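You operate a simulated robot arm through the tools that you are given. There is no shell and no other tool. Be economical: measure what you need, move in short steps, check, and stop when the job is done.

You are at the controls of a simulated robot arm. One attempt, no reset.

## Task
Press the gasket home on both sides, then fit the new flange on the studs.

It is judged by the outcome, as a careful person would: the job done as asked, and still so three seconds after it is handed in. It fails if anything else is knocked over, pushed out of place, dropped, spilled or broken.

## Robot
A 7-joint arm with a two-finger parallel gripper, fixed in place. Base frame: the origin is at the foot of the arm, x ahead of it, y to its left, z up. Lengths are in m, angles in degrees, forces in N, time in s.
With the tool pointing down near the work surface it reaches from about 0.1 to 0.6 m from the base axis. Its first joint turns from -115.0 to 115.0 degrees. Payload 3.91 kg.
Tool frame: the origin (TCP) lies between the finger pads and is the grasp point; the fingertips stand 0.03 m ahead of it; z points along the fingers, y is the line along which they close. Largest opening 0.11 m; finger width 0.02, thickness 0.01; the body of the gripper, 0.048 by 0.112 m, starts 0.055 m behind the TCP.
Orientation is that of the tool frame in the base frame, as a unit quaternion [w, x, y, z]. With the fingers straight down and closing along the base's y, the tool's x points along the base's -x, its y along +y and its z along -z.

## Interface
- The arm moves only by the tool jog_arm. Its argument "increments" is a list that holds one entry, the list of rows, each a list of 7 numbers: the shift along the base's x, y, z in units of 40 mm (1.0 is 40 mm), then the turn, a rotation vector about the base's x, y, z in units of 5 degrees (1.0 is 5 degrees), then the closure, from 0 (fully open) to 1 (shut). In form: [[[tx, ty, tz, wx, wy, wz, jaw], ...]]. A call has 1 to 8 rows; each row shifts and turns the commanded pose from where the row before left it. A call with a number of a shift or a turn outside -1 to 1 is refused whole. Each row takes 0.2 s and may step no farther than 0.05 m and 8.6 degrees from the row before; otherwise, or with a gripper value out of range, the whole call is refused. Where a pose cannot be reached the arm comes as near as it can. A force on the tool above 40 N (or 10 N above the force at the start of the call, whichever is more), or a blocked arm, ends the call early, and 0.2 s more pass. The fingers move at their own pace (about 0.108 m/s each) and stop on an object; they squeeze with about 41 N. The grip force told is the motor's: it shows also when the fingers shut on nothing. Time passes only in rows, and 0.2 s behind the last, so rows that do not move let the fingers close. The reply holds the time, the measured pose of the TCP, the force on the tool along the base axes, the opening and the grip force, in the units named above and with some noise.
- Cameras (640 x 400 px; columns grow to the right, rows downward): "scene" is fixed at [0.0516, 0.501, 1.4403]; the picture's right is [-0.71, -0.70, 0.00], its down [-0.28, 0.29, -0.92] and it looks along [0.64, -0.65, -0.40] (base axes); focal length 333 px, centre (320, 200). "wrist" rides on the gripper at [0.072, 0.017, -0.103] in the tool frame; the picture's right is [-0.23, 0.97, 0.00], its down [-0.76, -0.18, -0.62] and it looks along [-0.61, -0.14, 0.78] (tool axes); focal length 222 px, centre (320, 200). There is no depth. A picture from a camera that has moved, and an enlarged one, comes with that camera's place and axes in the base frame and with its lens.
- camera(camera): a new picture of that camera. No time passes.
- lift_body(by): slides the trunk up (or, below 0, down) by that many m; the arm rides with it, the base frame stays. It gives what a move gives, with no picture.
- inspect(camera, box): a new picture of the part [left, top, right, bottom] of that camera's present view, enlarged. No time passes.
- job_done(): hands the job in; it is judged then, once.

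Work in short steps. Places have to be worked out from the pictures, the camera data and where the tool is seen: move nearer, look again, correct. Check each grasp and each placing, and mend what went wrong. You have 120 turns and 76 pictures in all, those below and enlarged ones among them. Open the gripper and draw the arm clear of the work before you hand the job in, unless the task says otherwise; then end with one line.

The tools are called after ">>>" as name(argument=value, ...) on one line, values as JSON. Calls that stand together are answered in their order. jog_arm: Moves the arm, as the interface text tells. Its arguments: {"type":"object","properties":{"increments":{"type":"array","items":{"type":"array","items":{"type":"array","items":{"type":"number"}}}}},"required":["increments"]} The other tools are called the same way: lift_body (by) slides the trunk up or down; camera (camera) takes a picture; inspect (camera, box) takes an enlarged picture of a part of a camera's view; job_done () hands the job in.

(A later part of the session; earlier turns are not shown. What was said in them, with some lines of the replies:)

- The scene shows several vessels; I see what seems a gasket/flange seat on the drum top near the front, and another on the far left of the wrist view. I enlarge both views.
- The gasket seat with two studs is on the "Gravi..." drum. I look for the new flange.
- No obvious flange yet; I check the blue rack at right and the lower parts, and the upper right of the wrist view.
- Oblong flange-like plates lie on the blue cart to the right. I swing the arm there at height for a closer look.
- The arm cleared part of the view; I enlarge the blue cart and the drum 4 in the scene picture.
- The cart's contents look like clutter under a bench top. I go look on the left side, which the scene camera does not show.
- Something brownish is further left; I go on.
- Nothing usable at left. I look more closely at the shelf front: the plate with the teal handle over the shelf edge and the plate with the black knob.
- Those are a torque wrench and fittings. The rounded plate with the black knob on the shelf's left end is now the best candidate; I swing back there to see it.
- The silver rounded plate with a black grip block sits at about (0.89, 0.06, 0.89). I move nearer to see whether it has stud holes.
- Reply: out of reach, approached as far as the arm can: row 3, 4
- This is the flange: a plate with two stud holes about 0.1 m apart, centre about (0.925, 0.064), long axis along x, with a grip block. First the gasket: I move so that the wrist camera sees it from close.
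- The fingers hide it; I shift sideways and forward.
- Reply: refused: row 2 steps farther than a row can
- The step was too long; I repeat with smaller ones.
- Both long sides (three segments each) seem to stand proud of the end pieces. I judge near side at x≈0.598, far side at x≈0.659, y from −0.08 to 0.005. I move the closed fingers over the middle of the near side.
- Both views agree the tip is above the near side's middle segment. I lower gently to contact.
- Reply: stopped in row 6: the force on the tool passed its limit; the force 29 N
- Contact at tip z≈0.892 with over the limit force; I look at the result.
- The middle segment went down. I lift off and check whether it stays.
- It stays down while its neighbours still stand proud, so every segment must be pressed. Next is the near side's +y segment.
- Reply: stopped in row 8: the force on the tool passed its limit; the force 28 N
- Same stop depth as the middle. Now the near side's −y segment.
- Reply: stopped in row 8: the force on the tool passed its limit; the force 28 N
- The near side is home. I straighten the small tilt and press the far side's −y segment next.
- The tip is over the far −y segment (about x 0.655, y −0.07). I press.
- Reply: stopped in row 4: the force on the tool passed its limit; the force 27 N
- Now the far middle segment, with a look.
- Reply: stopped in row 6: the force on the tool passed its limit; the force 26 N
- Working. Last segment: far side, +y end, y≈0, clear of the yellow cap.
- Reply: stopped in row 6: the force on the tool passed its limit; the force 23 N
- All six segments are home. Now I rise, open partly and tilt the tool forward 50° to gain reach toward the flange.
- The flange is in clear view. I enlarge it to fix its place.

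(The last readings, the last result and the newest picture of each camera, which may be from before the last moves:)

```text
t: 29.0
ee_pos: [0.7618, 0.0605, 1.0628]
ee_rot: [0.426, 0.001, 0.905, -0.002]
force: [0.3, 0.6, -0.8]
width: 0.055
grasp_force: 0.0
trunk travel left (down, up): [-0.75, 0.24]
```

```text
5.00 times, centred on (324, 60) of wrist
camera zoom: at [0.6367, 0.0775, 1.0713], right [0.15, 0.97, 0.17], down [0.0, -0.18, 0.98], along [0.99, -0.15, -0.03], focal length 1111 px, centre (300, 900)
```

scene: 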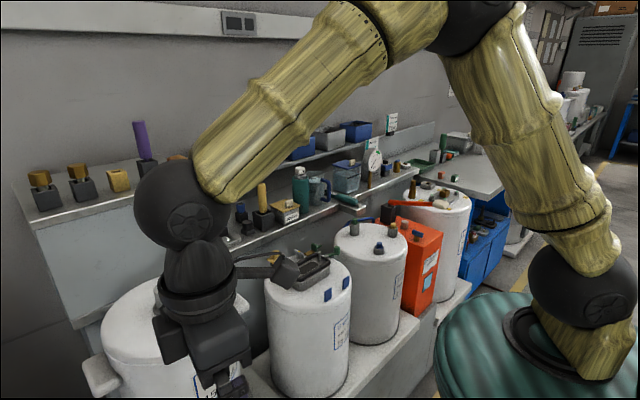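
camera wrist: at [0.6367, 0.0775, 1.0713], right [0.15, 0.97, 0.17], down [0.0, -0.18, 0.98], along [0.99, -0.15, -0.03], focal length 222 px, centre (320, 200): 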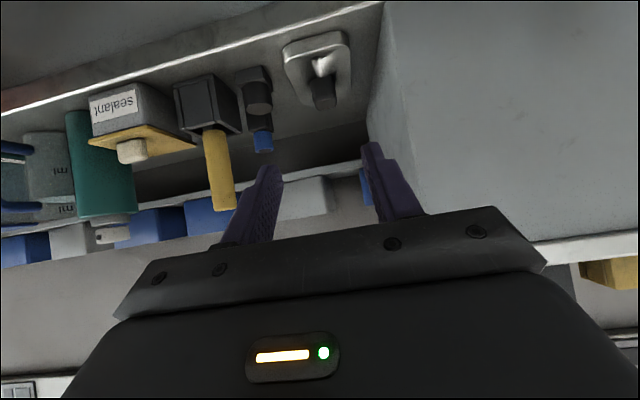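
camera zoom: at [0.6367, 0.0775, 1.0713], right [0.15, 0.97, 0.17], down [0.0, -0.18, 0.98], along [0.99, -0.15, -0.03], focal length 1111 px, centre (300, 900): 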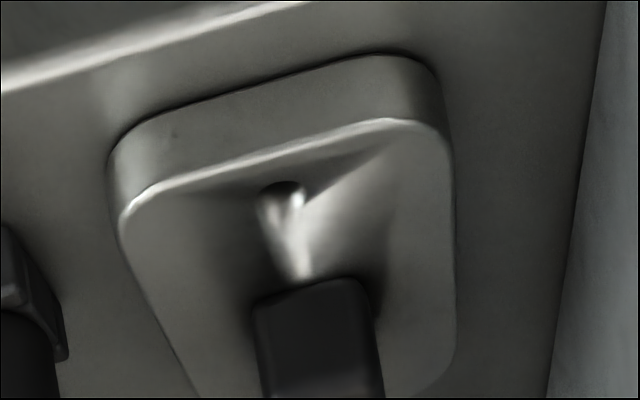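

I place the block centre at about (0.921, 0.065, 0.93), plate top z≈0.913. I go to a point above it, TCP (0.91, 0.065, 0.99).

>>> jog_arm(increments=[[[0.8, 0, -0.35, 0, 0, 0, 0.5], [0.8, 0.1, -0.35, 0, 0, 0, 0.5], [0.8, 0, -0.35, 0, 0, 0, 0.5], [0.8, 0, -0.35, 0, 0, 0, 0.5], [0.5, 0, -0.35, 0, 0, 0, 0.5]]])

>>> camera(camera="wrist")

>>> inspect(camera="scene", box=[170, 185, 298, 265])

```text
t: 30.2
ee_pos: [0.9093, 0.0646, 0.9925]
ee_rot: [0.425, 0.002, 0.905, -0.002]
force: [0.0, 0.5, 0.9]
width: 0.0551
grasp_force: 0.0
trunk travel left (down, up): [-0.75, 0.24]
```

```text
31 pictures are left
camera wrist: at [0.784, 0.0821, 1.0018], right [0.15, 0.97, 0.17], down [0.01, -0.18, 0.98], along [0.99, -0.15, -0.03], focal length 222 px, centre (320, 200)
```

wrist: 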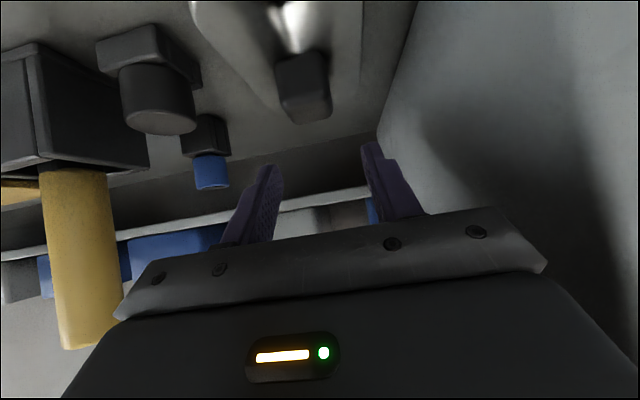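

```text
5.00 times, centred on (234, 225) of scene
camera zoom: at [0.0516, 0.501, 1.4403], right [-0.71, -0.7, 0.0], down [-0.28, 0.29, -0.92], along [0.64, -0.65, -0.4], focal length 1663 px, centre (750, 75)
```

zoom: 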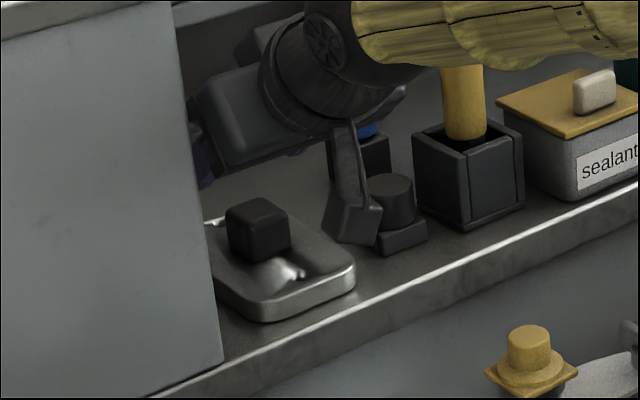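

Reachable, and projecting the descent puts the block right between the fingers. I lower 48 mm.

>>> jog_arm(increments=[[[0, 0, -0.35, 0, 0, 0, 0.5], [0, 0, -0.35, 0, 0, 0, 0.5], [0, 0, -0.25, 0, 0, 0, 0.5], [0, 0, -0.25, 0, 0, 0, 0.5]]])

>>> camera(camera="wrist")

>>> inspect(camera="scene", box=[170, 185, 298, 265])

```text
t: 31.2
ee_pos: [0.9101, 0.0645, 0.9453]
ee_rot: [0.425, 0.001, 0.905, -0.001]
force: [0.3, 0.7, -0.6]
width: 0.055
grasp_force: 0.1
trunk travel left (down, up): [-0.75, 0.24]
```

```text
29 pictures are left
camera wrist: at [0.7847, 0.0821, 0.9543], right [0.15, 0.97, 0.17], down [0.0, -0.18, 0.98], along [0.99, -0.15, -0.03], focal length 222 px, centre (320, 200)
```

wrist: 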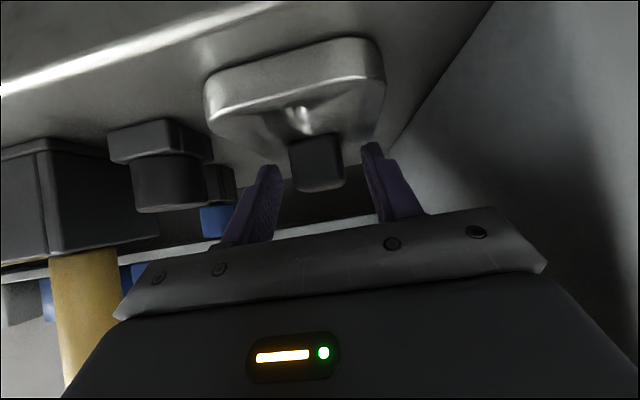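

```text
5.00 times, centred on (234, 225) of scene
camera zoom: at [0.0516, 0.501, 1.4403], right [-0.71, -0.7, 0.0], down [-0.28, 0.29, -0.92], along [0.64, -0.65, -0.4], focal length 1663 px, centre (750, 75)
```

zoom: 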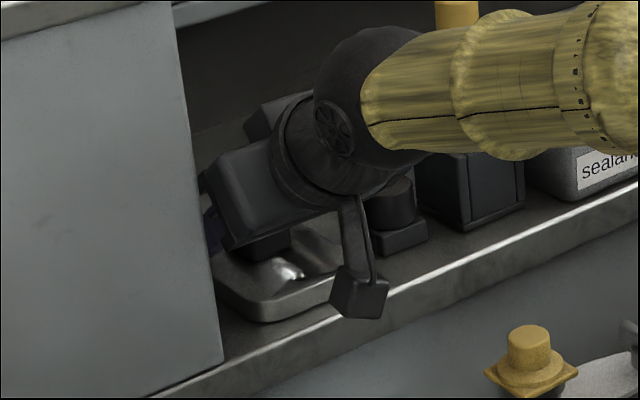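

Block sits between the fingers. I lower 2 mm and close.

>>> jog_arm(increments=[[[0.03, 0, -0.05, 0, 0, 0, 0.5], [0, 0, 0, 0, 0, 0, 0.8], [0, 0, 0, 0, 0, 0, 1], [0, 0, 0, 0, 0, 0, 1]]])

>>> inspect(camera="wrist", box=[190, 20, 430, 170])

```text
t: 32.2
ee_pos: [0.9113, 0.0661, 0.9427]
ee_rot: [0.426, 0.001, 0.905, -0.002]
force: [0.7, 0.0, 0.4]
width: 0.0299
grasp_force: 41.1
trunk travel left (down, up): [-0.75, 0.24]
```

```text
2.67 times, centred on (310, 95) of wrist
camera zoom: at [0.7861, 0.0825, 0.9524], right [0.15, 0.97, 0.17], down [0.0, -0.18, 0.98], along [0.99, -0.15, -0.03], focal length 592 px, centre (347, 480)
```

zoom: 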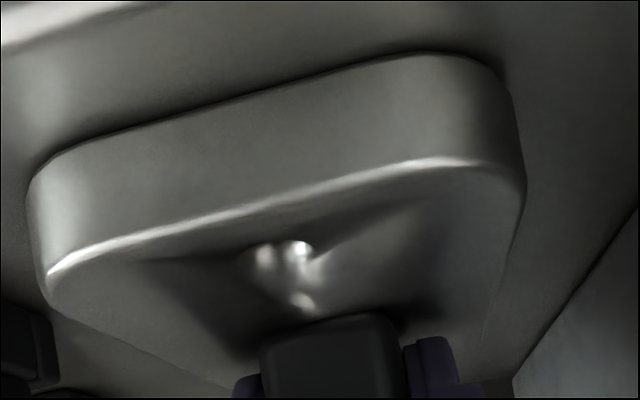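

Gripped at 0.030 m width. I lift straight up a little and check.

>>> jog_arm(increments=[[[0, 0, 0.2, 0, 0, 0, 1], [0, 0, 0.4, 0, 0, 0, 1], [0, 0, 0.5, 0, 0, 0, 1], [0, 0, 0.7, 0, 0, 0, 1]]])

>>> camera(camera="wrist")

```text
t: 33.2
ee_pos: [0.9123, 0.0663, 1.015]
ee_rot: [0.426, 0.001, 0.905, -0.002]
force: [0.4, -0.5, -0.2]
width: 0.0
grasp_force: 37.4
trunk travel left (down, up): [-0.75, 0.24]
```

```text
26 pictures are left
camera wrist: at [0.7862, 0.0835, 1.0246], right [0.15, 0.97, 0.17], down [0.0, -0.18, 0.98], along [0.99, -0.15, -0.03], focal length 222 px, centre (320, 200)
```

wrist: 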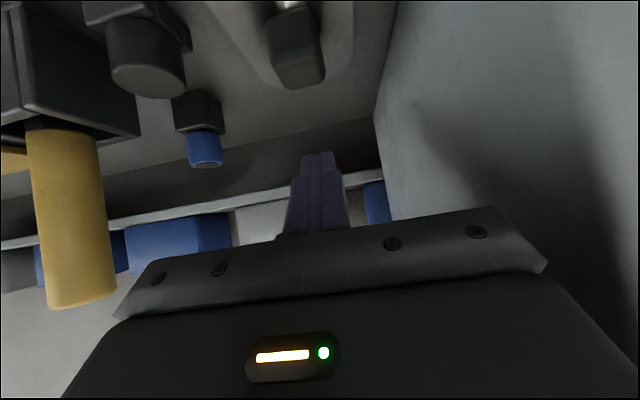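

The block slipped out of the fingers on lifting. I check where the flange lies now.

>>> inspect(camera="scene", box=[190, 205, 270, 255])

>>> inspect(camera="wrist", box=[200, 0, 392, 120])

```text
8.00 times, centred on (230, 230) of scene
camera zoom: at [0.0516, 0.501, 1.4403], right [-0.71, -0.7, 0.0], down [-0.28, 0.29, -0.92], along [0.64, -0.65, -0.4], focal length 2660 px, centre (1040, -40)
```

zoom: 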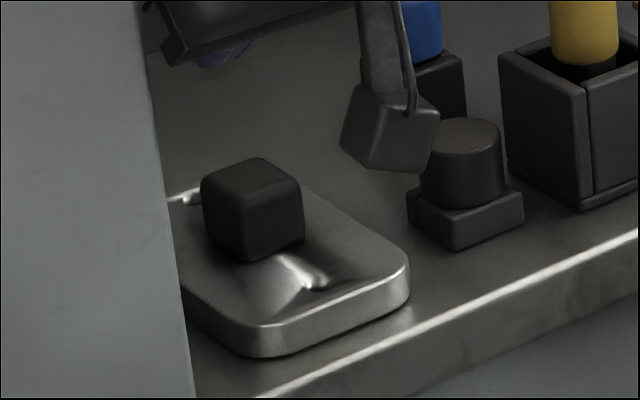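

```text
3.33 times, centred on (296, 60) of wrist
camera zoom: at [0.7862, 0.0835, 1.0246], right [0.15, 0.97, 0.17], down [0.0, -0.18, 0.98], along [0.99, -0.15, -0.03], focal length 740 px, centre (400, 667)
```

zoom: 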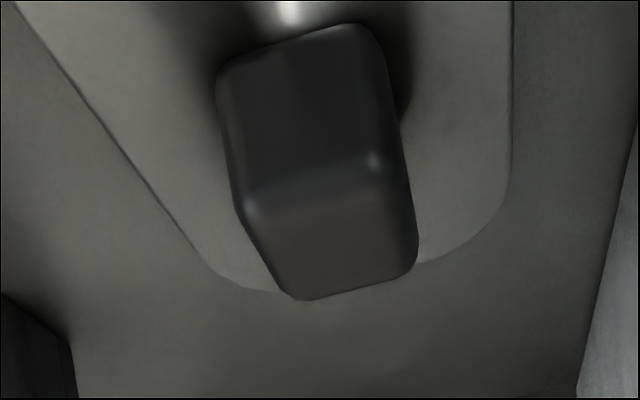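

The flange has not moved; the block spans x 0.909–0.940, z 0.914–0.939. I re-grasp slightly lower and farther back so that the pads are centred, then lift slowly.

>>> jog_arm(increments=[[[0, 0, 0, 0, 0, 0, 0.5], [-0.08, 0, -0.5, 0, 0, 0, 0.5], [0, 0, -0.5, 0, 0, 0, 0.5], [0, 0, -0.5, 0, 0, 0, 0.5], [0, 0, -0.2, 0, 0, 0, 0.5], [0, 0, -0.13, 0, 0, 0, 0.5], [0, 0, -0.05, 0, 0, 0, 0.5]]])

>>> jog_arm(increments=[[[0, 0, 0, 0, 0, 0, 0.8], [0, 0, 0, 0, 0, 0, 1], [0, 0, 0, 0, 0, 0, 1], [0, 0, 0, 0, 0, 0, 1]]])

>>> jog_arm(increments=[[[0, 0, 0.05, 0, 0, 0, 1], [0, 0, 0.05, 0, 0, 0, 1], [0, 0, 0.05, 0, 0, 0, 1]]])

>>> inspect(camera="wrist", box=[160, 20, 480, 220])

```text
t: 34.8
ee_pos: [0.908, 0.0659, 0.9419]
ee_rot: [0.427, 0.001, 0.904, -0.001]
force: [0.0, 0.8, 6.7]
width: 0.0551
grasp_force: 0.1
trunk travel left (down, up): [-0.75, 0.24]
```

```text
t: 35.8
ee_pos: [0.909, 0.0652, 0.9432]
ee_rot: [0.428, 0.001, 0.904, -0.002]
force: [4.7, 0.8, 14.5]
width: 0.0297
grasp_force: 41.0
trunk travel left (down, up): [-0.75, 0.24]
```

```text
t: 36.6
ee_pos: [0.9069, 0.0662, 0.9438]
ee_rot: [0.424, 0.001, 0.906, -0.001]
force: [0.9, 0.2, 2.9]
width: 0.0295
grasp_force: 41.3
trunk travel left (down, up): [-0.75, 0.24]
```

```text
2.00 times, centred on (320, 120) of wrist
camera zoom: at [0.7817, 0.0827, 0.953], right [0.15, 0.97, 0.17], down [0.01, -0.18, 0.98], along [0.99, -0.15, -0.03], focal length 444 px, centre (320, 360)
```

zoom: 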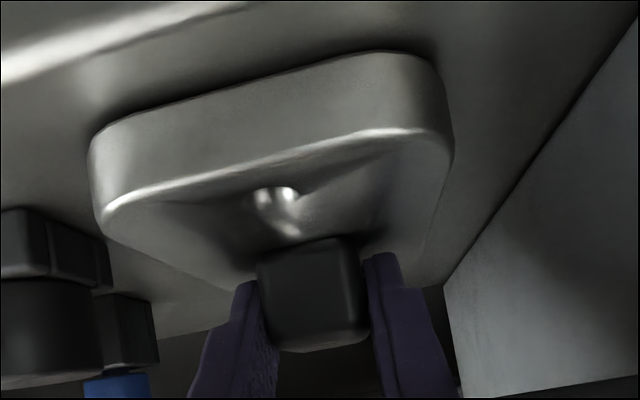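

The fingers reached the plate and gripped. I lift further slowly.

>>> jog_arm(increments=[[[0, 0, 0.05, 0, 0, 0, 1], [0, 0, 0.05, 0, 0, 0, 1], [0, 0, 0.05, 0, 0, 0, 1], [0, 0, 0.05, 0, 0, 0, 1]]])

>>> inspect(camera="wrist", box=[160, 20, 480, 220])

```text
t: 37.6
ee_pos: [0.9066, 0.0655, 0.9532]
ee_rot: [0.425, 0.002, 0.905, -0.002]
force: [0.2, 0.2, -2.1]
width: 0.0295
grasp_force: 40.9
trunk travel left (down, up): [-0.75, 0.24]
```

```text
2.00 times, centred on (320, 120) of wrist
camera zoom: at [0.7825, 0.0826, 0.9624], right [0.15, 0.97, 0.17], down [0.01, -0.18, 0.98], along [0.99, -0.15, -0.03], focal length 444 px, centre (320, 360)
```

zoom: 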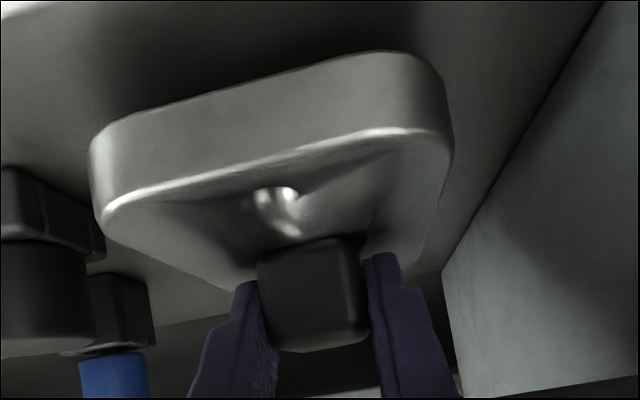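

It now rides with the gripper. I lift on gently.

>>> jog_arm(increments=[[[0, 0, 0.08, 0, 0, 0, 1], [0, 0, 0.1, 0, 0, 0, 1], [0, 0, 0.15, 0, 0, 0, 1], [0, 0, 0.15, 0, 0, 0, 1], [0, 0, 0.2, 0, 0, 0, 1], [0, 0, 0.2, 0, 0, 0, 1], [0, 0, 0.2, 0, 0, 0, 1], [0, 0, 0.1, 0, 0, 0, 1]]])

>>> jog_arm(increments=[[[-0.1, 0, 0.1, 0, 0, 0, 1], [-0.2, 0, 0.1, 0, 0, 0, 1], [-0.3, 0, 0.2, 0, 0, 0, 1], [-0.4, 0, 0.2, 0, 0, 0, 1], [-0.4, 0, 0.2, 0, 0, 0, 1], [-0.4, 0, 0.2, 0, 0, 0, 1], [-0.4, 0, 0.2, 0, 0, 0, 1], [-0.3, 0, 0.1, 0, 0, 0, 1]]])

>>> camera(camera="wrist")

```text
t: 39.4
ee_pos: [0.9098, 0.0667, 1.0014]
ee_rot: [0.426, 0.002, 0.905, -0.003]
force: [0.5, 0.8, -2.8]
width: 0.0297
grasp_force: 41.1
trunk travel left (down, up): [-0.75, 0.24]
```

```text
t: 41.2
ee_pos: [0.8084, 0.0654, 1.052]
ee_rot: [0.425, 0.001, 0.905, -0.001]
force: [0.3, 0.3, -1.9]
width: 0.0298
grasp_force: 40.6
trunk travel left (down, up): [-0.75, 0.24]
```

```text
21 pictures are left
camera wrist: at [0.6824, 0.0827, 1.0616], right [0.15, 0.97, 0.17], down [0.0, -0.18, 0.98], along [0.99, -0.15, -0.03], focal length 222 px, centre (320, 200)
```

wrist: 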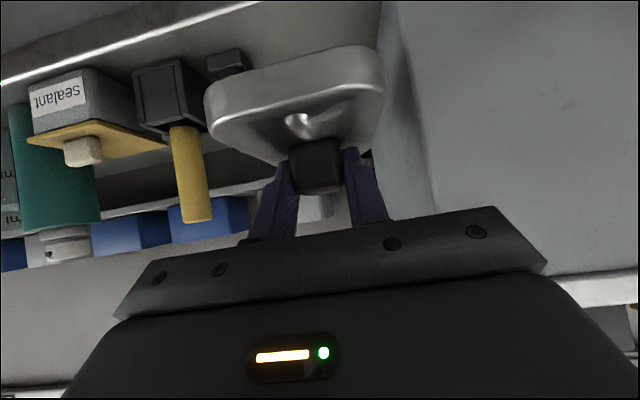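

The flange hangs level and firm. I draw it back while turning 90° about z, so the fingers point +y and the long axis matches the studs.

>>> jog_arm(increments=[[[-0.27, -0.18, 0, 0, 0, 0.5, 1], [-0.27, -0.18, 0, 0, 0, 0.9, 1], [-0.27, -0.18, 0, 0, 0, 1, 1], [-0.27, -0.18, 0, 0, 0, 1, 1], [-0.27, -0.18, 0, 0, 0, 1, 1], [-0.27, -0.18, 0, 0, 0, 1, 1], [-0.27, -0.18, 0, 0, 0, 1, 1], [-0.27, -0.18, 0, 0, 0, 0.6, 1]]])

>>> jog_arm(increments=[[[-0.27, -0.18, 0, 0, 0, 0.6, 1], [-0.27, -0.18, 0, 0, 0, 1, 1], [-0.27, -0.18, 0, 0, 0, 1, 1], [-0.27, -0.18, 0, 0, 0, 1, 1], [-0.27, -0.18, 0, 0, 0, 1, 1], [-0.27, -0.18, 0, 0, 0, 1, 1], [-0.27, -0.18, 0, 0, 0, 1, 1], [-0.27, -0.18, 0, 0, 0, 1, 1]]])

```text
t: 43.0
ee_pos: [0.7228, 0.0086, 1.052]
ee_rot: [0.407, -0.271, 0.863, 0.126]
force: [0.7, 0.9, -3.0]
width: 0.0295
grasp_force: 40.6
trunk travel left (down, up): [-0.75, 0.24]
```

```text
t: 44.8
ee_pos: [0.6355, -0.0496, 1.0526]
ee_rot: [0.344, -0.537, 0.728, 0.252]
force: [-0.5, 0.4, -2.9]
width: 0.0299
grasp_force: 41.3
trunk travel left (down, up): [-0.75, 0.24]
```

Reachable so far, grip steady. I finish the last 17° of the turn and look.

>>> jog_arm(increments=[[[0, 0, 0, 0, 0, 1, 1], [0, 0, 0, 0, 0, 1, 1], [0, 0, 0, 0, 0, 0.9, 1], [0, 0, 0, 0, 0, 0.5, 1]]])

>>> camera(camera="wrist")

>>> inspect(camera="scene", box=[240, 195, 368, 275])

```text
t: 45.8
ee_pos: [0.6359, -0.0504, 1.0524]
ee_rot: [0.302, -0.639, 0.641, 0.299]
force: [0.0, -0.1, -2.4]
width: 0.0296
grasp_force: 41.0
trunk travel left (down, up): [-0.75, 0.24]
```

```text
20 pictures are left
camera wrist: at [0.6187, -0.1756, 1.0613], right [-0.97, 0.15, 0.17], down [0.18, 0.0, 0.98], along [0.14, 0.99, -0.03], focal length 222 px, centre (320, 200)
```

wrist: 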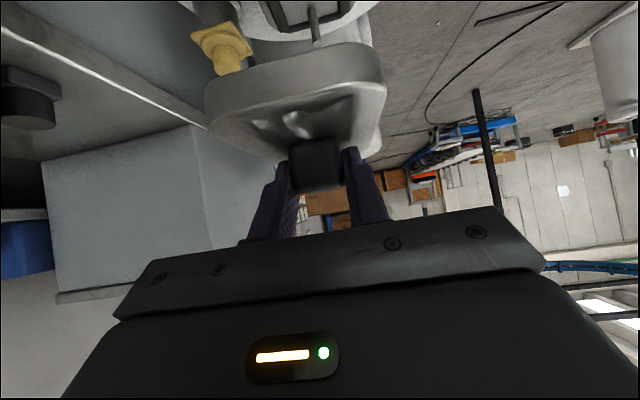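

```text
5.00 times, centred on (304, 235) of scene
camera zoom: at [0.0516, 0.501, 1.4403], right [-0.71, -0.7, 0.0], down [-0.28, 0.29, -0.92], along [0.64, -0.65, -0.4], focal length 1663 px, centre (400, 25)
```

zoom: 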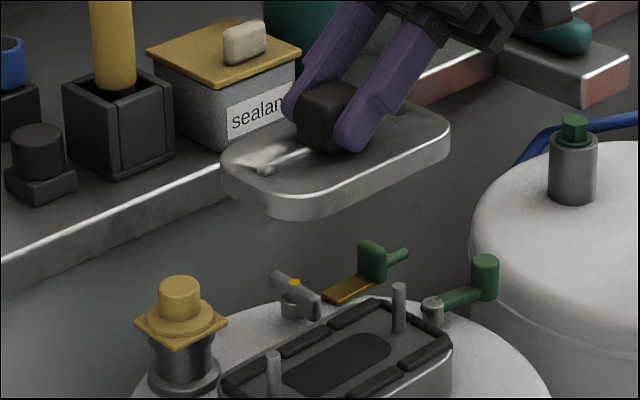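

Flange holes now at x≈0.635, near hole y≈−0.085; studs estimated at (0.627, −0.081) and (0.626, 0.0165). I correct x by −8 mm, y by +4 mm and descend to just above the stud tops.

>>> jog_arm(increments=[[[-0.1, 0.05, -0.15, 0, 0, 0, 1], [-0.1, 0.05, -0.3, 0, 0, 0, 1], [0, 0, -0.4, 0, 0, 0, 1], [0, 0, -0.4, 0, 0, 0, 1], [0, 0, -0.35, 0, 0, 0, 1], [0, 0, -0.25, 0, 0, 0, 1], [0, 0, -0.2, 0, 0, 0, 1], [0, 0, -0.1, 0, 0, 0, 1]]])

>>> inspect(camera="wrist", box=[180, 10, 420, 160])

>>> inspect(camera="scene", box=[265, 230, 345, 280])

```text
t: 47.6
ee_pos: [0.6276, -0.0463, 0.9655]
ee_rot: [0.303, -0.638, 0.642, 0.299]
force: [0.6, -0.4, -2.3]
width: 0.0298
grasp_force: 41.1
trunk travel left (down, up): [-0.75, 0.24]
```

```text
2.67 times, centred on (300, 85) of wrist
camera zoom: at [0.6104, -0.1718, 0.975], right [-0.97, 0.15, 0.17], down [0.18, 0.0, 0.98], along [0.15, 0.99, -0.03], focal length 592 px, centre (373, 507)
```

zoom: 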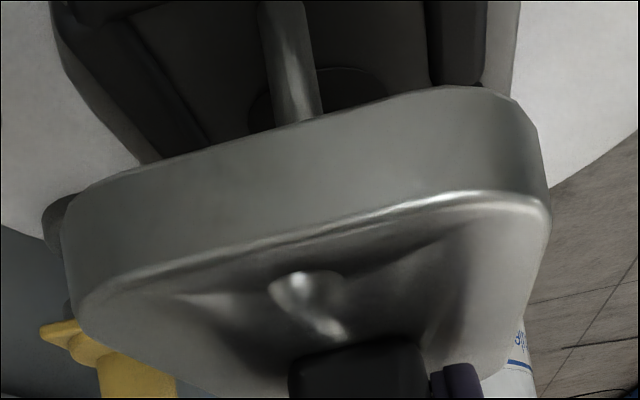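

```text
8.00 times, centred on (305, 255) of scene
camera zoom: at [0.0516, 0.501, 1.4403], right [-0.71, -0.7, 0.0], down [-0.28, 0.29, -0.92], along [0.64, -0.65, -0.4], focal length 2660 px, centre (440, -240)
```

zoom: 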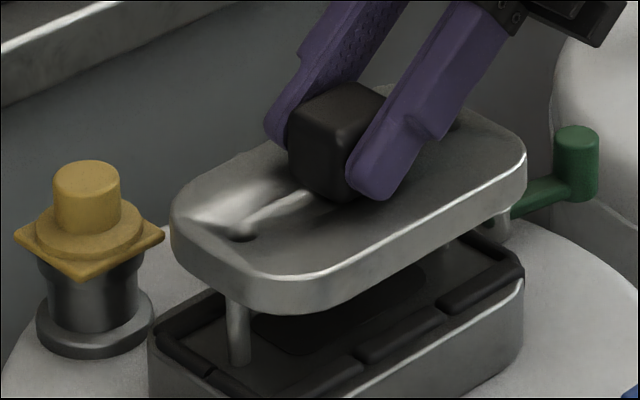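

Comparing both views, the studs are about 4 mm in −x and 4–5 mm in +y of the holes. I correct and lower a little, then check.

>>> jog_arm(increments=[[[-0.1, 0.11, 0, 0, 0, 0, 1], [0, 0, -0.05, 0, 0, 0, 1], [0, 0, -0.05, 0, 0, 0, 1], [0, 0, -0.03, 0, 0, 0, 1]]])

>>> inspect(camera="scene", box=[265, 230, 345, 280])

>>> inspect(camera="wrist", box=[200, 20, 392, 140])

```text
t: 48.6
ee_pos: [0.6239, -0.0417, 0.9617]
ee_rot: [0.303, -0.639, 0.641, 0.3]
force: [0.4, -0.3, -2.9]
width: 0.0298
grasp_force: 41.1
trunk travel left (down, up): [-0.75, 0.24]
```

```text
8.00 times, centred on (305, 255) of scene
camera zoom: at [0.0516, 0.501, 1.4403], right [-0.71, -0.7, 0.0], down [-0.28, 0.29, -0.92], along [0.64, -0.65, -0.4], focal length 2660 px, centre (440, -240)
```

zoom: 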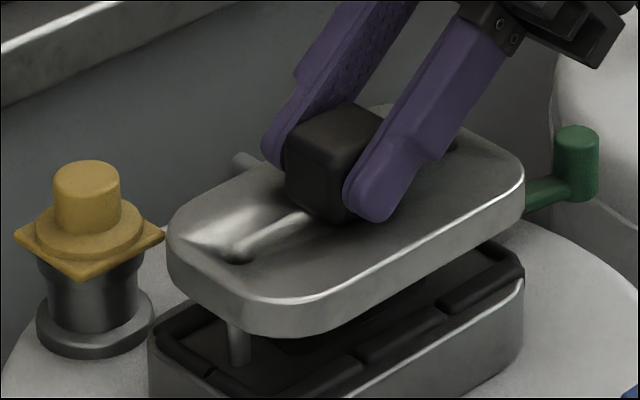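

```text
3.33 times, centred on (296, 80) of wrist
camera zoom: at [0.6065, -0.1667, 0.9703], right [-0.97, 0.15, 0.17], down [0.18, 0.0, 0.98], along [0.15, 0.99, -0.03], focal length 740 px, centre (400, 600)
```

zoom: 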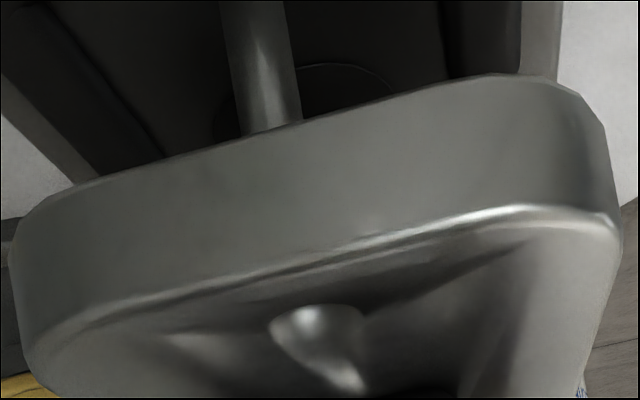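

Alignment looks within a millimetre or two. I lower in small steps feeling for contact.

>>> jog_arm(increments=[[[0.02, 0, -0.06, 0, 0, 0, 1], [0, 0, -0.06, 0, 0, 0, 1], [0, 0, -0.06, 0, 0, 0, 1], [0, 0, -0.06, 0, 0, 0, 1]]])

>>> inspect(camera="scene", box=[265, 230, 345, 280])

```text
t: 49.6
ee_pos: [0.6246, -0.0413, 0.9504]
ee_rot: [0.302, -0.638, 0.641, 0.301]
force: [0.6, 0.2, -2.7]
width: 0.0298
grasp_force: 40.9
trunk travel left (down, up): [-0.75, 0.24]
```

```text
8.00 times, centred on (305, 255) of scene
camera zoom: at [0.0516, 0.501, 1.4403], right [-0.71, -0.7, 0.0], down [-0.28, 0.29, -0.92], along [0.64, -0.65, -0.4], focal length 2660 px, centre (440, -240)
```

zoom: 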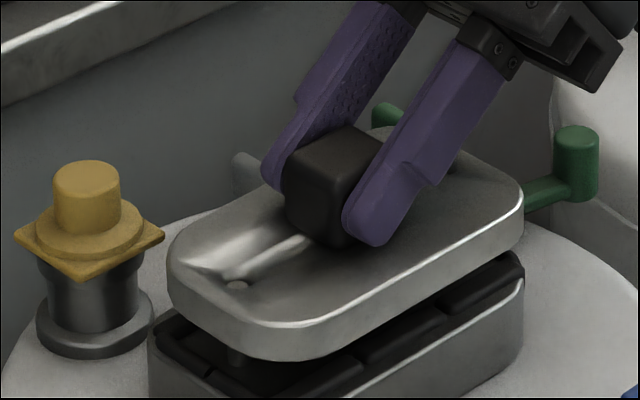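

The stud tip shows inside the hole and there is no contact force. I lower the rest of the way onto the gasket.

>>> jog_arm(increments=[[[0, 0, -0.1, 0, 0, 0, 1], [0, 0, -0.1, 0, 0, 0, 1], [0, 0, -0.08, 0, 0, 0, 1], [0, 0, -0.06, 0, 0, 0, 1], [0, 0, -0.05, 0, 0, 0, 1], [0, 0, -0.05, 0, 0, 0, 1]]])

>>> inspect(camera="scene", box=[265, 230, 345, 280])

```text
t: 51.0
ee_pos: [0.6242, -0.0421, 0.9372]
ee_rot: [0.304, -0.638, 0.64, 0.3]
force: [0.2, -1.8, 14.1]
width: 0.0297
grasp_force: 40.9
trunk travel left (down, up): [-0.75, 0.24]
```

```text
8.00 times, centred on (305, 255) of scene
camera zoom: at [0.0516, 0.501, 1.4403], right [-0.71, -0.7, 0.0], down [-0.28, 0.29, -0.92], along [0.64, -0.65, -0.4], focal length 2660 px, centre (440, -240)
```

zoom: 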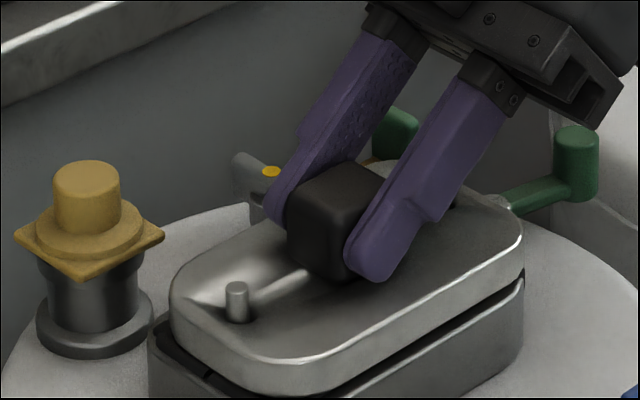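

The flange rests on the gasket with both studs through. I relax the push, open the fingers and back off along the tool axis.

>>> jog_arm(increments=[[[0, 0, 0.06, 0, 0, 0, 1], [0, 0, 0, 0, 0, 0, 0.8], [0, 0, 0, 0, 0, 0, 0.5], [0, 0, 0, 0, 0, 0, 0.5], [0, 0, 0, 0, 0, 0, 0.5]]])

>>> jog_arm(increments=[[[0, -0.1, 0.2, 0, 0, 0, 0.5], [0, -0.2, 0.4, 0, 0, 0, 0.5], [0, -0.2, 0.6, 0, 0, 0, 0.5], [0, -0.2, 0.8, 0, 0, 0, 0.5], [0, -0.2, 0.8, 0, 0, 0, 0.5], [0, -0.2, 0.8, 0, 0, 0, 0.5]]])

>>> inspect(camera="scene", box=[265, 230, 345, 280])

>>> camera(camera="wrist")

```text
t: 52.2
ee_pos: [0.624, -0.0413, 0.9364]
ee_rot: [0.302, -0.639, 0.641, 0.3]
force: [0.6, -1.1, -0.2]
width: 0.0549
grasp_force: 0.0
trunk travel left (down, up): [-0.75, 0.24]
```

```text
t: 53.6
ee_pos: [0.6251, -0.0856, 1.0808]
ee_rot: [0.303, -0.638, 0.641, 0.3]
force: [-0.1, 0.1, -0.3]
width: 0.055
grasp_force: 0.0
trunk travel left (down, up): [-0.75, 0.24]
```

```text
8.00 times, centred on (305, 255) of scene
camera zoom: at [0.0516, 0.501, 1.4403], right [-0.71, -0.7, 0.0], down [-0.28, 0.29, -0.92], along [0.64, -0.65, -0.4], focal length 2660 px, centre (440, -240)
```

zoom: 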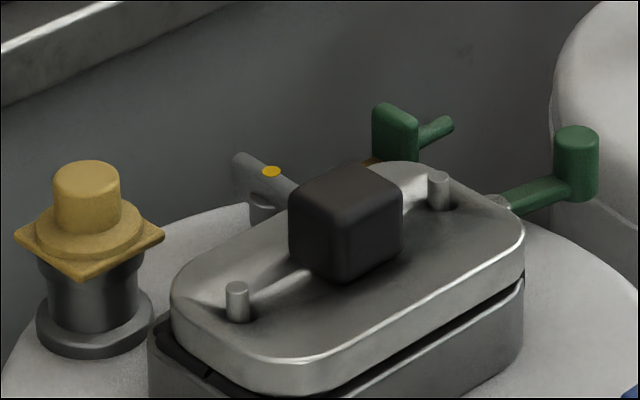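

```text
11 pictures are left
camera wrist: at [0.608, -0.2106, 1.0896], right [-0.97, 0.15, 0.17], down [0.18, 0.0, 0.98], along [0.15, 0.99, -0.03], focal length 222 px, centre (320, 200)
```

wrist: 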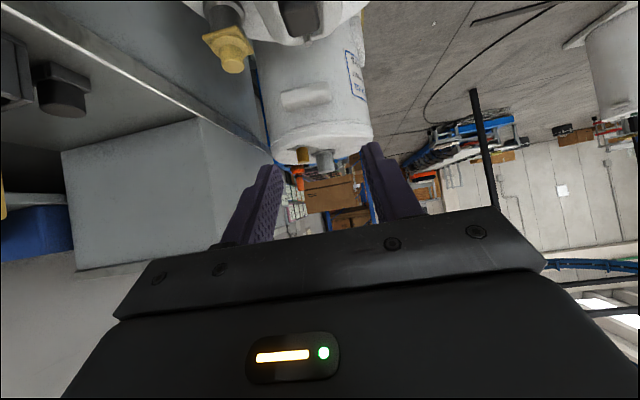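

Both studs protrude through the flange. I check evenness of the gap all along.

>>> inspect(camera="scene", box=[275, 250, 339, 290])

```text
10.00 times, centred on (307, 270) of scene
camera zoom: at [0.0516, 0.501, 1.4403], right [-0.71, -0.7, 0.0], down [-0.28, 0.29, -0.92], along [0.64, -0.65, -0.4], focal length 3326 px, centre (450, -500)
```

zoom: 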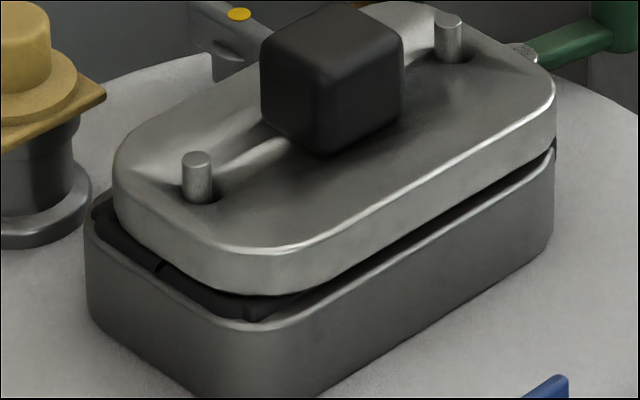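

The flange lies parallel on the gasket with both studs through. To be sure it is fully seated, I straighten the tool above it, close the fingers and press lightly on the block.

>>> jog_arm(increments=[[[0, 0.18, 0, -1, 0, 0, 1], [0, 0.18, 0, -1, 0, 0, 1], [0, 0.18, 0, -1, 0, 0, 1], [0, 0.18, 0, -1, 0, 0, 1], [0, 0.18, 0, -1, 0, 0, 1], [0, 0.18, 0, -1, 0, 0, 1], [0, 0.18, 0, -1, 0, 0, 1], [0, 0.18, 0, -1, 0, 0, 1]]])

>>> jog_arm(increments=[[[0, 0, 0, -1, 0, 0, 1], [0, 0, 0, -1, 0, 0, 1], [0, 0, -0.8, 0, 0, 0, 1], [0, 0, -0.8, 0, 0, 0, 1]]])

>>> inspect(camera="scene", box=[260, 220, 348, 275])

```text
t: 55.4
ee_pos: [0.6245, -0.0283, 1.0804]
ee_rot: [0.065, -0.703, 0.705, 0.062]
force: [0.1, 0.6, 0.5]
width: 0.0
grasp_force: 37.9
trunk travel left (down, up): [-0.75, 0.24]
```

```text
t: 56.4
ee_pos: [0.6243, -0.0275, 1.0163]
ee_rot: [0.004, -0.706, 0.708, 0.001]
force: [0.5, 0.4, -0.6]
width: 0.0001
grasp_force: 37.8
trunk travel left (down, up): [-0.75, 0.24]
```

```text
7.27 times, centred on (304, 248) of scene
camera zoom: at [0.0516, 0.501, 1.4403], right [-0.71, -0.7, 0.0], down [-0.28, 0.29, -0.92], along [0.64, -0.65, -0.4], focal length 2419 px, centre (436, -146)
```

zoom: 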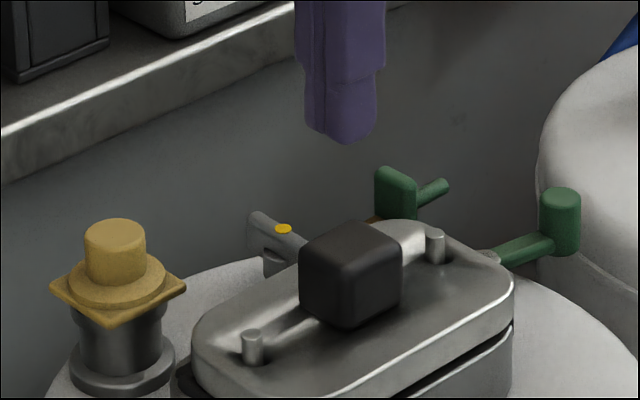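

The tip is over the block's centre. I lower until contact and press lightly.

>>> jog_arm(increments=[[[0, -0.05, -0.5, 0, 0, 0, 1], [0, 0, -0.4, 0, 0, 0, 1], [0, 0, -0.2, 0, 0, 0, 1], [0, 0, -0.1, 0, 0, 0, 1], [0, 0, -0.1, 0, 0, 0, 1], [0, 0, -0.1, 0, 0, 0, 1], [0, 0, -0.1, 0, 0, 0, 1]]])

```text
t: 57.8
ee_pos: [0.6246, -0.0301, 0.9674]
ee_rot: [-0.006, 0.707, -0.707, 0.003]
force: [-10.8, 0.6, 21.5]
width: 0.0
grasp_force: 37.2
trunk travel left (down, up): [-0.75, 0.24]
stopped in row 7: the force on the tool passed its limit (the readings are from after the stop); the commanded pose is now the measured one
```

It is solid: firmly seated, no further travel. I withdraw up and back, opening the gripper, and take a last look.

>>> jog_arm(increments=[[[0, 0, 0.4, 0, 0, 0, 1], [0, 0, 1, 0, 0, 0, 1], [0, 0, 1, 0, 0, 0, 0.5], [0, 0, 1, 0, 0, 0, 0], [-0.5, 0, 0.8, 0, 0, 0, 0], [-0.9, 0, 0, 0, 0, 0, 0], [-0.9, -0.3, 0, 0, 0, 0, 0], [-0.9, -0.3, 0, 0, 0, 0, 0]]])

>>> inspect(camera="scene", box=[275, 250, 339, 290])

>>> camera(camera="scene")

>>> camera(camera="wrist")

```text
t: 59.6
ee_pos: [0.4962, -0.0532, 1.1329]
ee_rot: [-0.007, 0.707, -0.707, 0.002]
force: [-0.6, 1.1, -0.1]
width: 0.1101
grasp_force: 0.1
trunk travel left (down, up): [-0.75, 0.24]
```

```text
10.00 times, centred on (307, 270) of scene
camera zoom: at [0.0516, 0.501, 1.4403], right [-0.71, -0.7, 0.0], down [-0.28, 0.29, -0.92], along [0.64, -0.65, -0.4], focal length 3326 px, centre (450, -500)
```

zoom: 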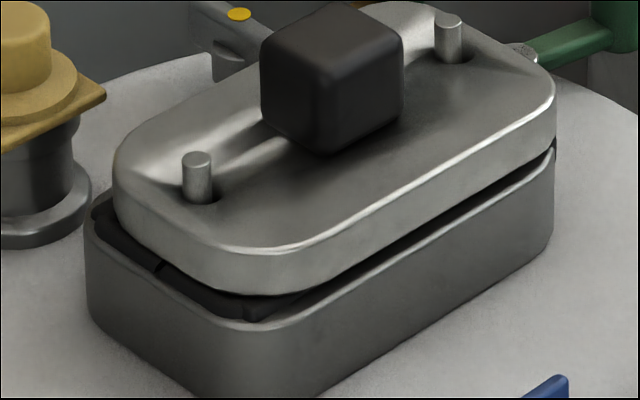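

```text
7 pictures are left
```

scene: 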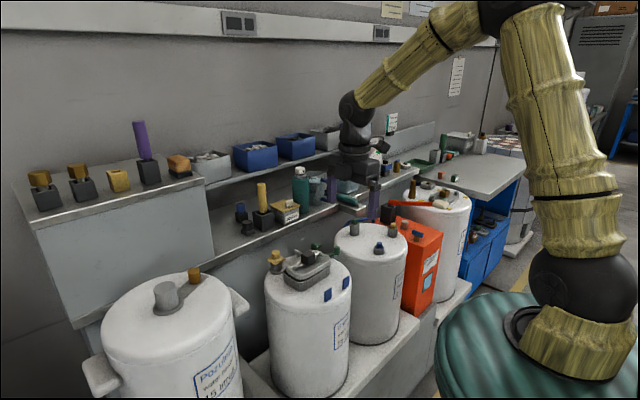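

```text
6 pictures are left
camera wrist: at [0.4781, -0.1262, 1.2344], right [-0.97, 0.23, -0.01], down [0.17, 0.76, 0.63], along [0.15, 0.61, -0.78], focal length 222 px, centre (320, 200)
```

wrist: 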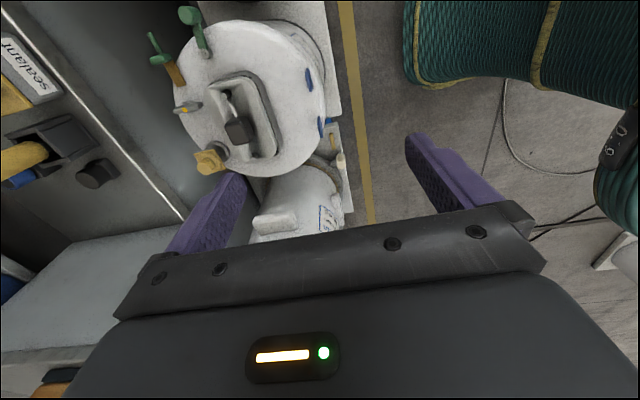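

Everything else stands as before; one last enlarged look from above at the seat.

>>> inspect(camera="wrist", box=[180, 55, 308, 175])

```text
3.33 times, centred on (244, 115) of wrist
camera zoom: at [0.4781, -0.1262, 1.2344], right [-0.97, 0.23, -0.01], down [0.17, 0.76, 0.63], along [0.15, 0.61, -0.78], focal length 740 px, centre (573, 483)
```

zoom: 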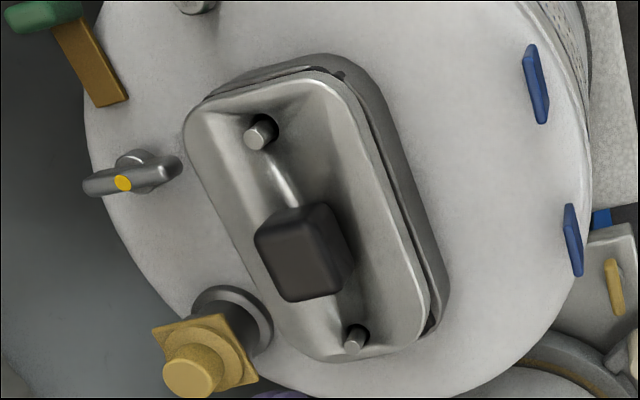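

The flange sits square on the seat with both studs through it, and the arm is clear and open. I hand the job in.

>>> job_done()

```text
The job is handed in.
```

I pressed all six gasket segments home, three on each long side. The new flange is on both studs and seated on the gasket; it lies a few millimetres toward one end. In the final pictures nothing else looked disturbed, and the arm is clear with the gripper open.
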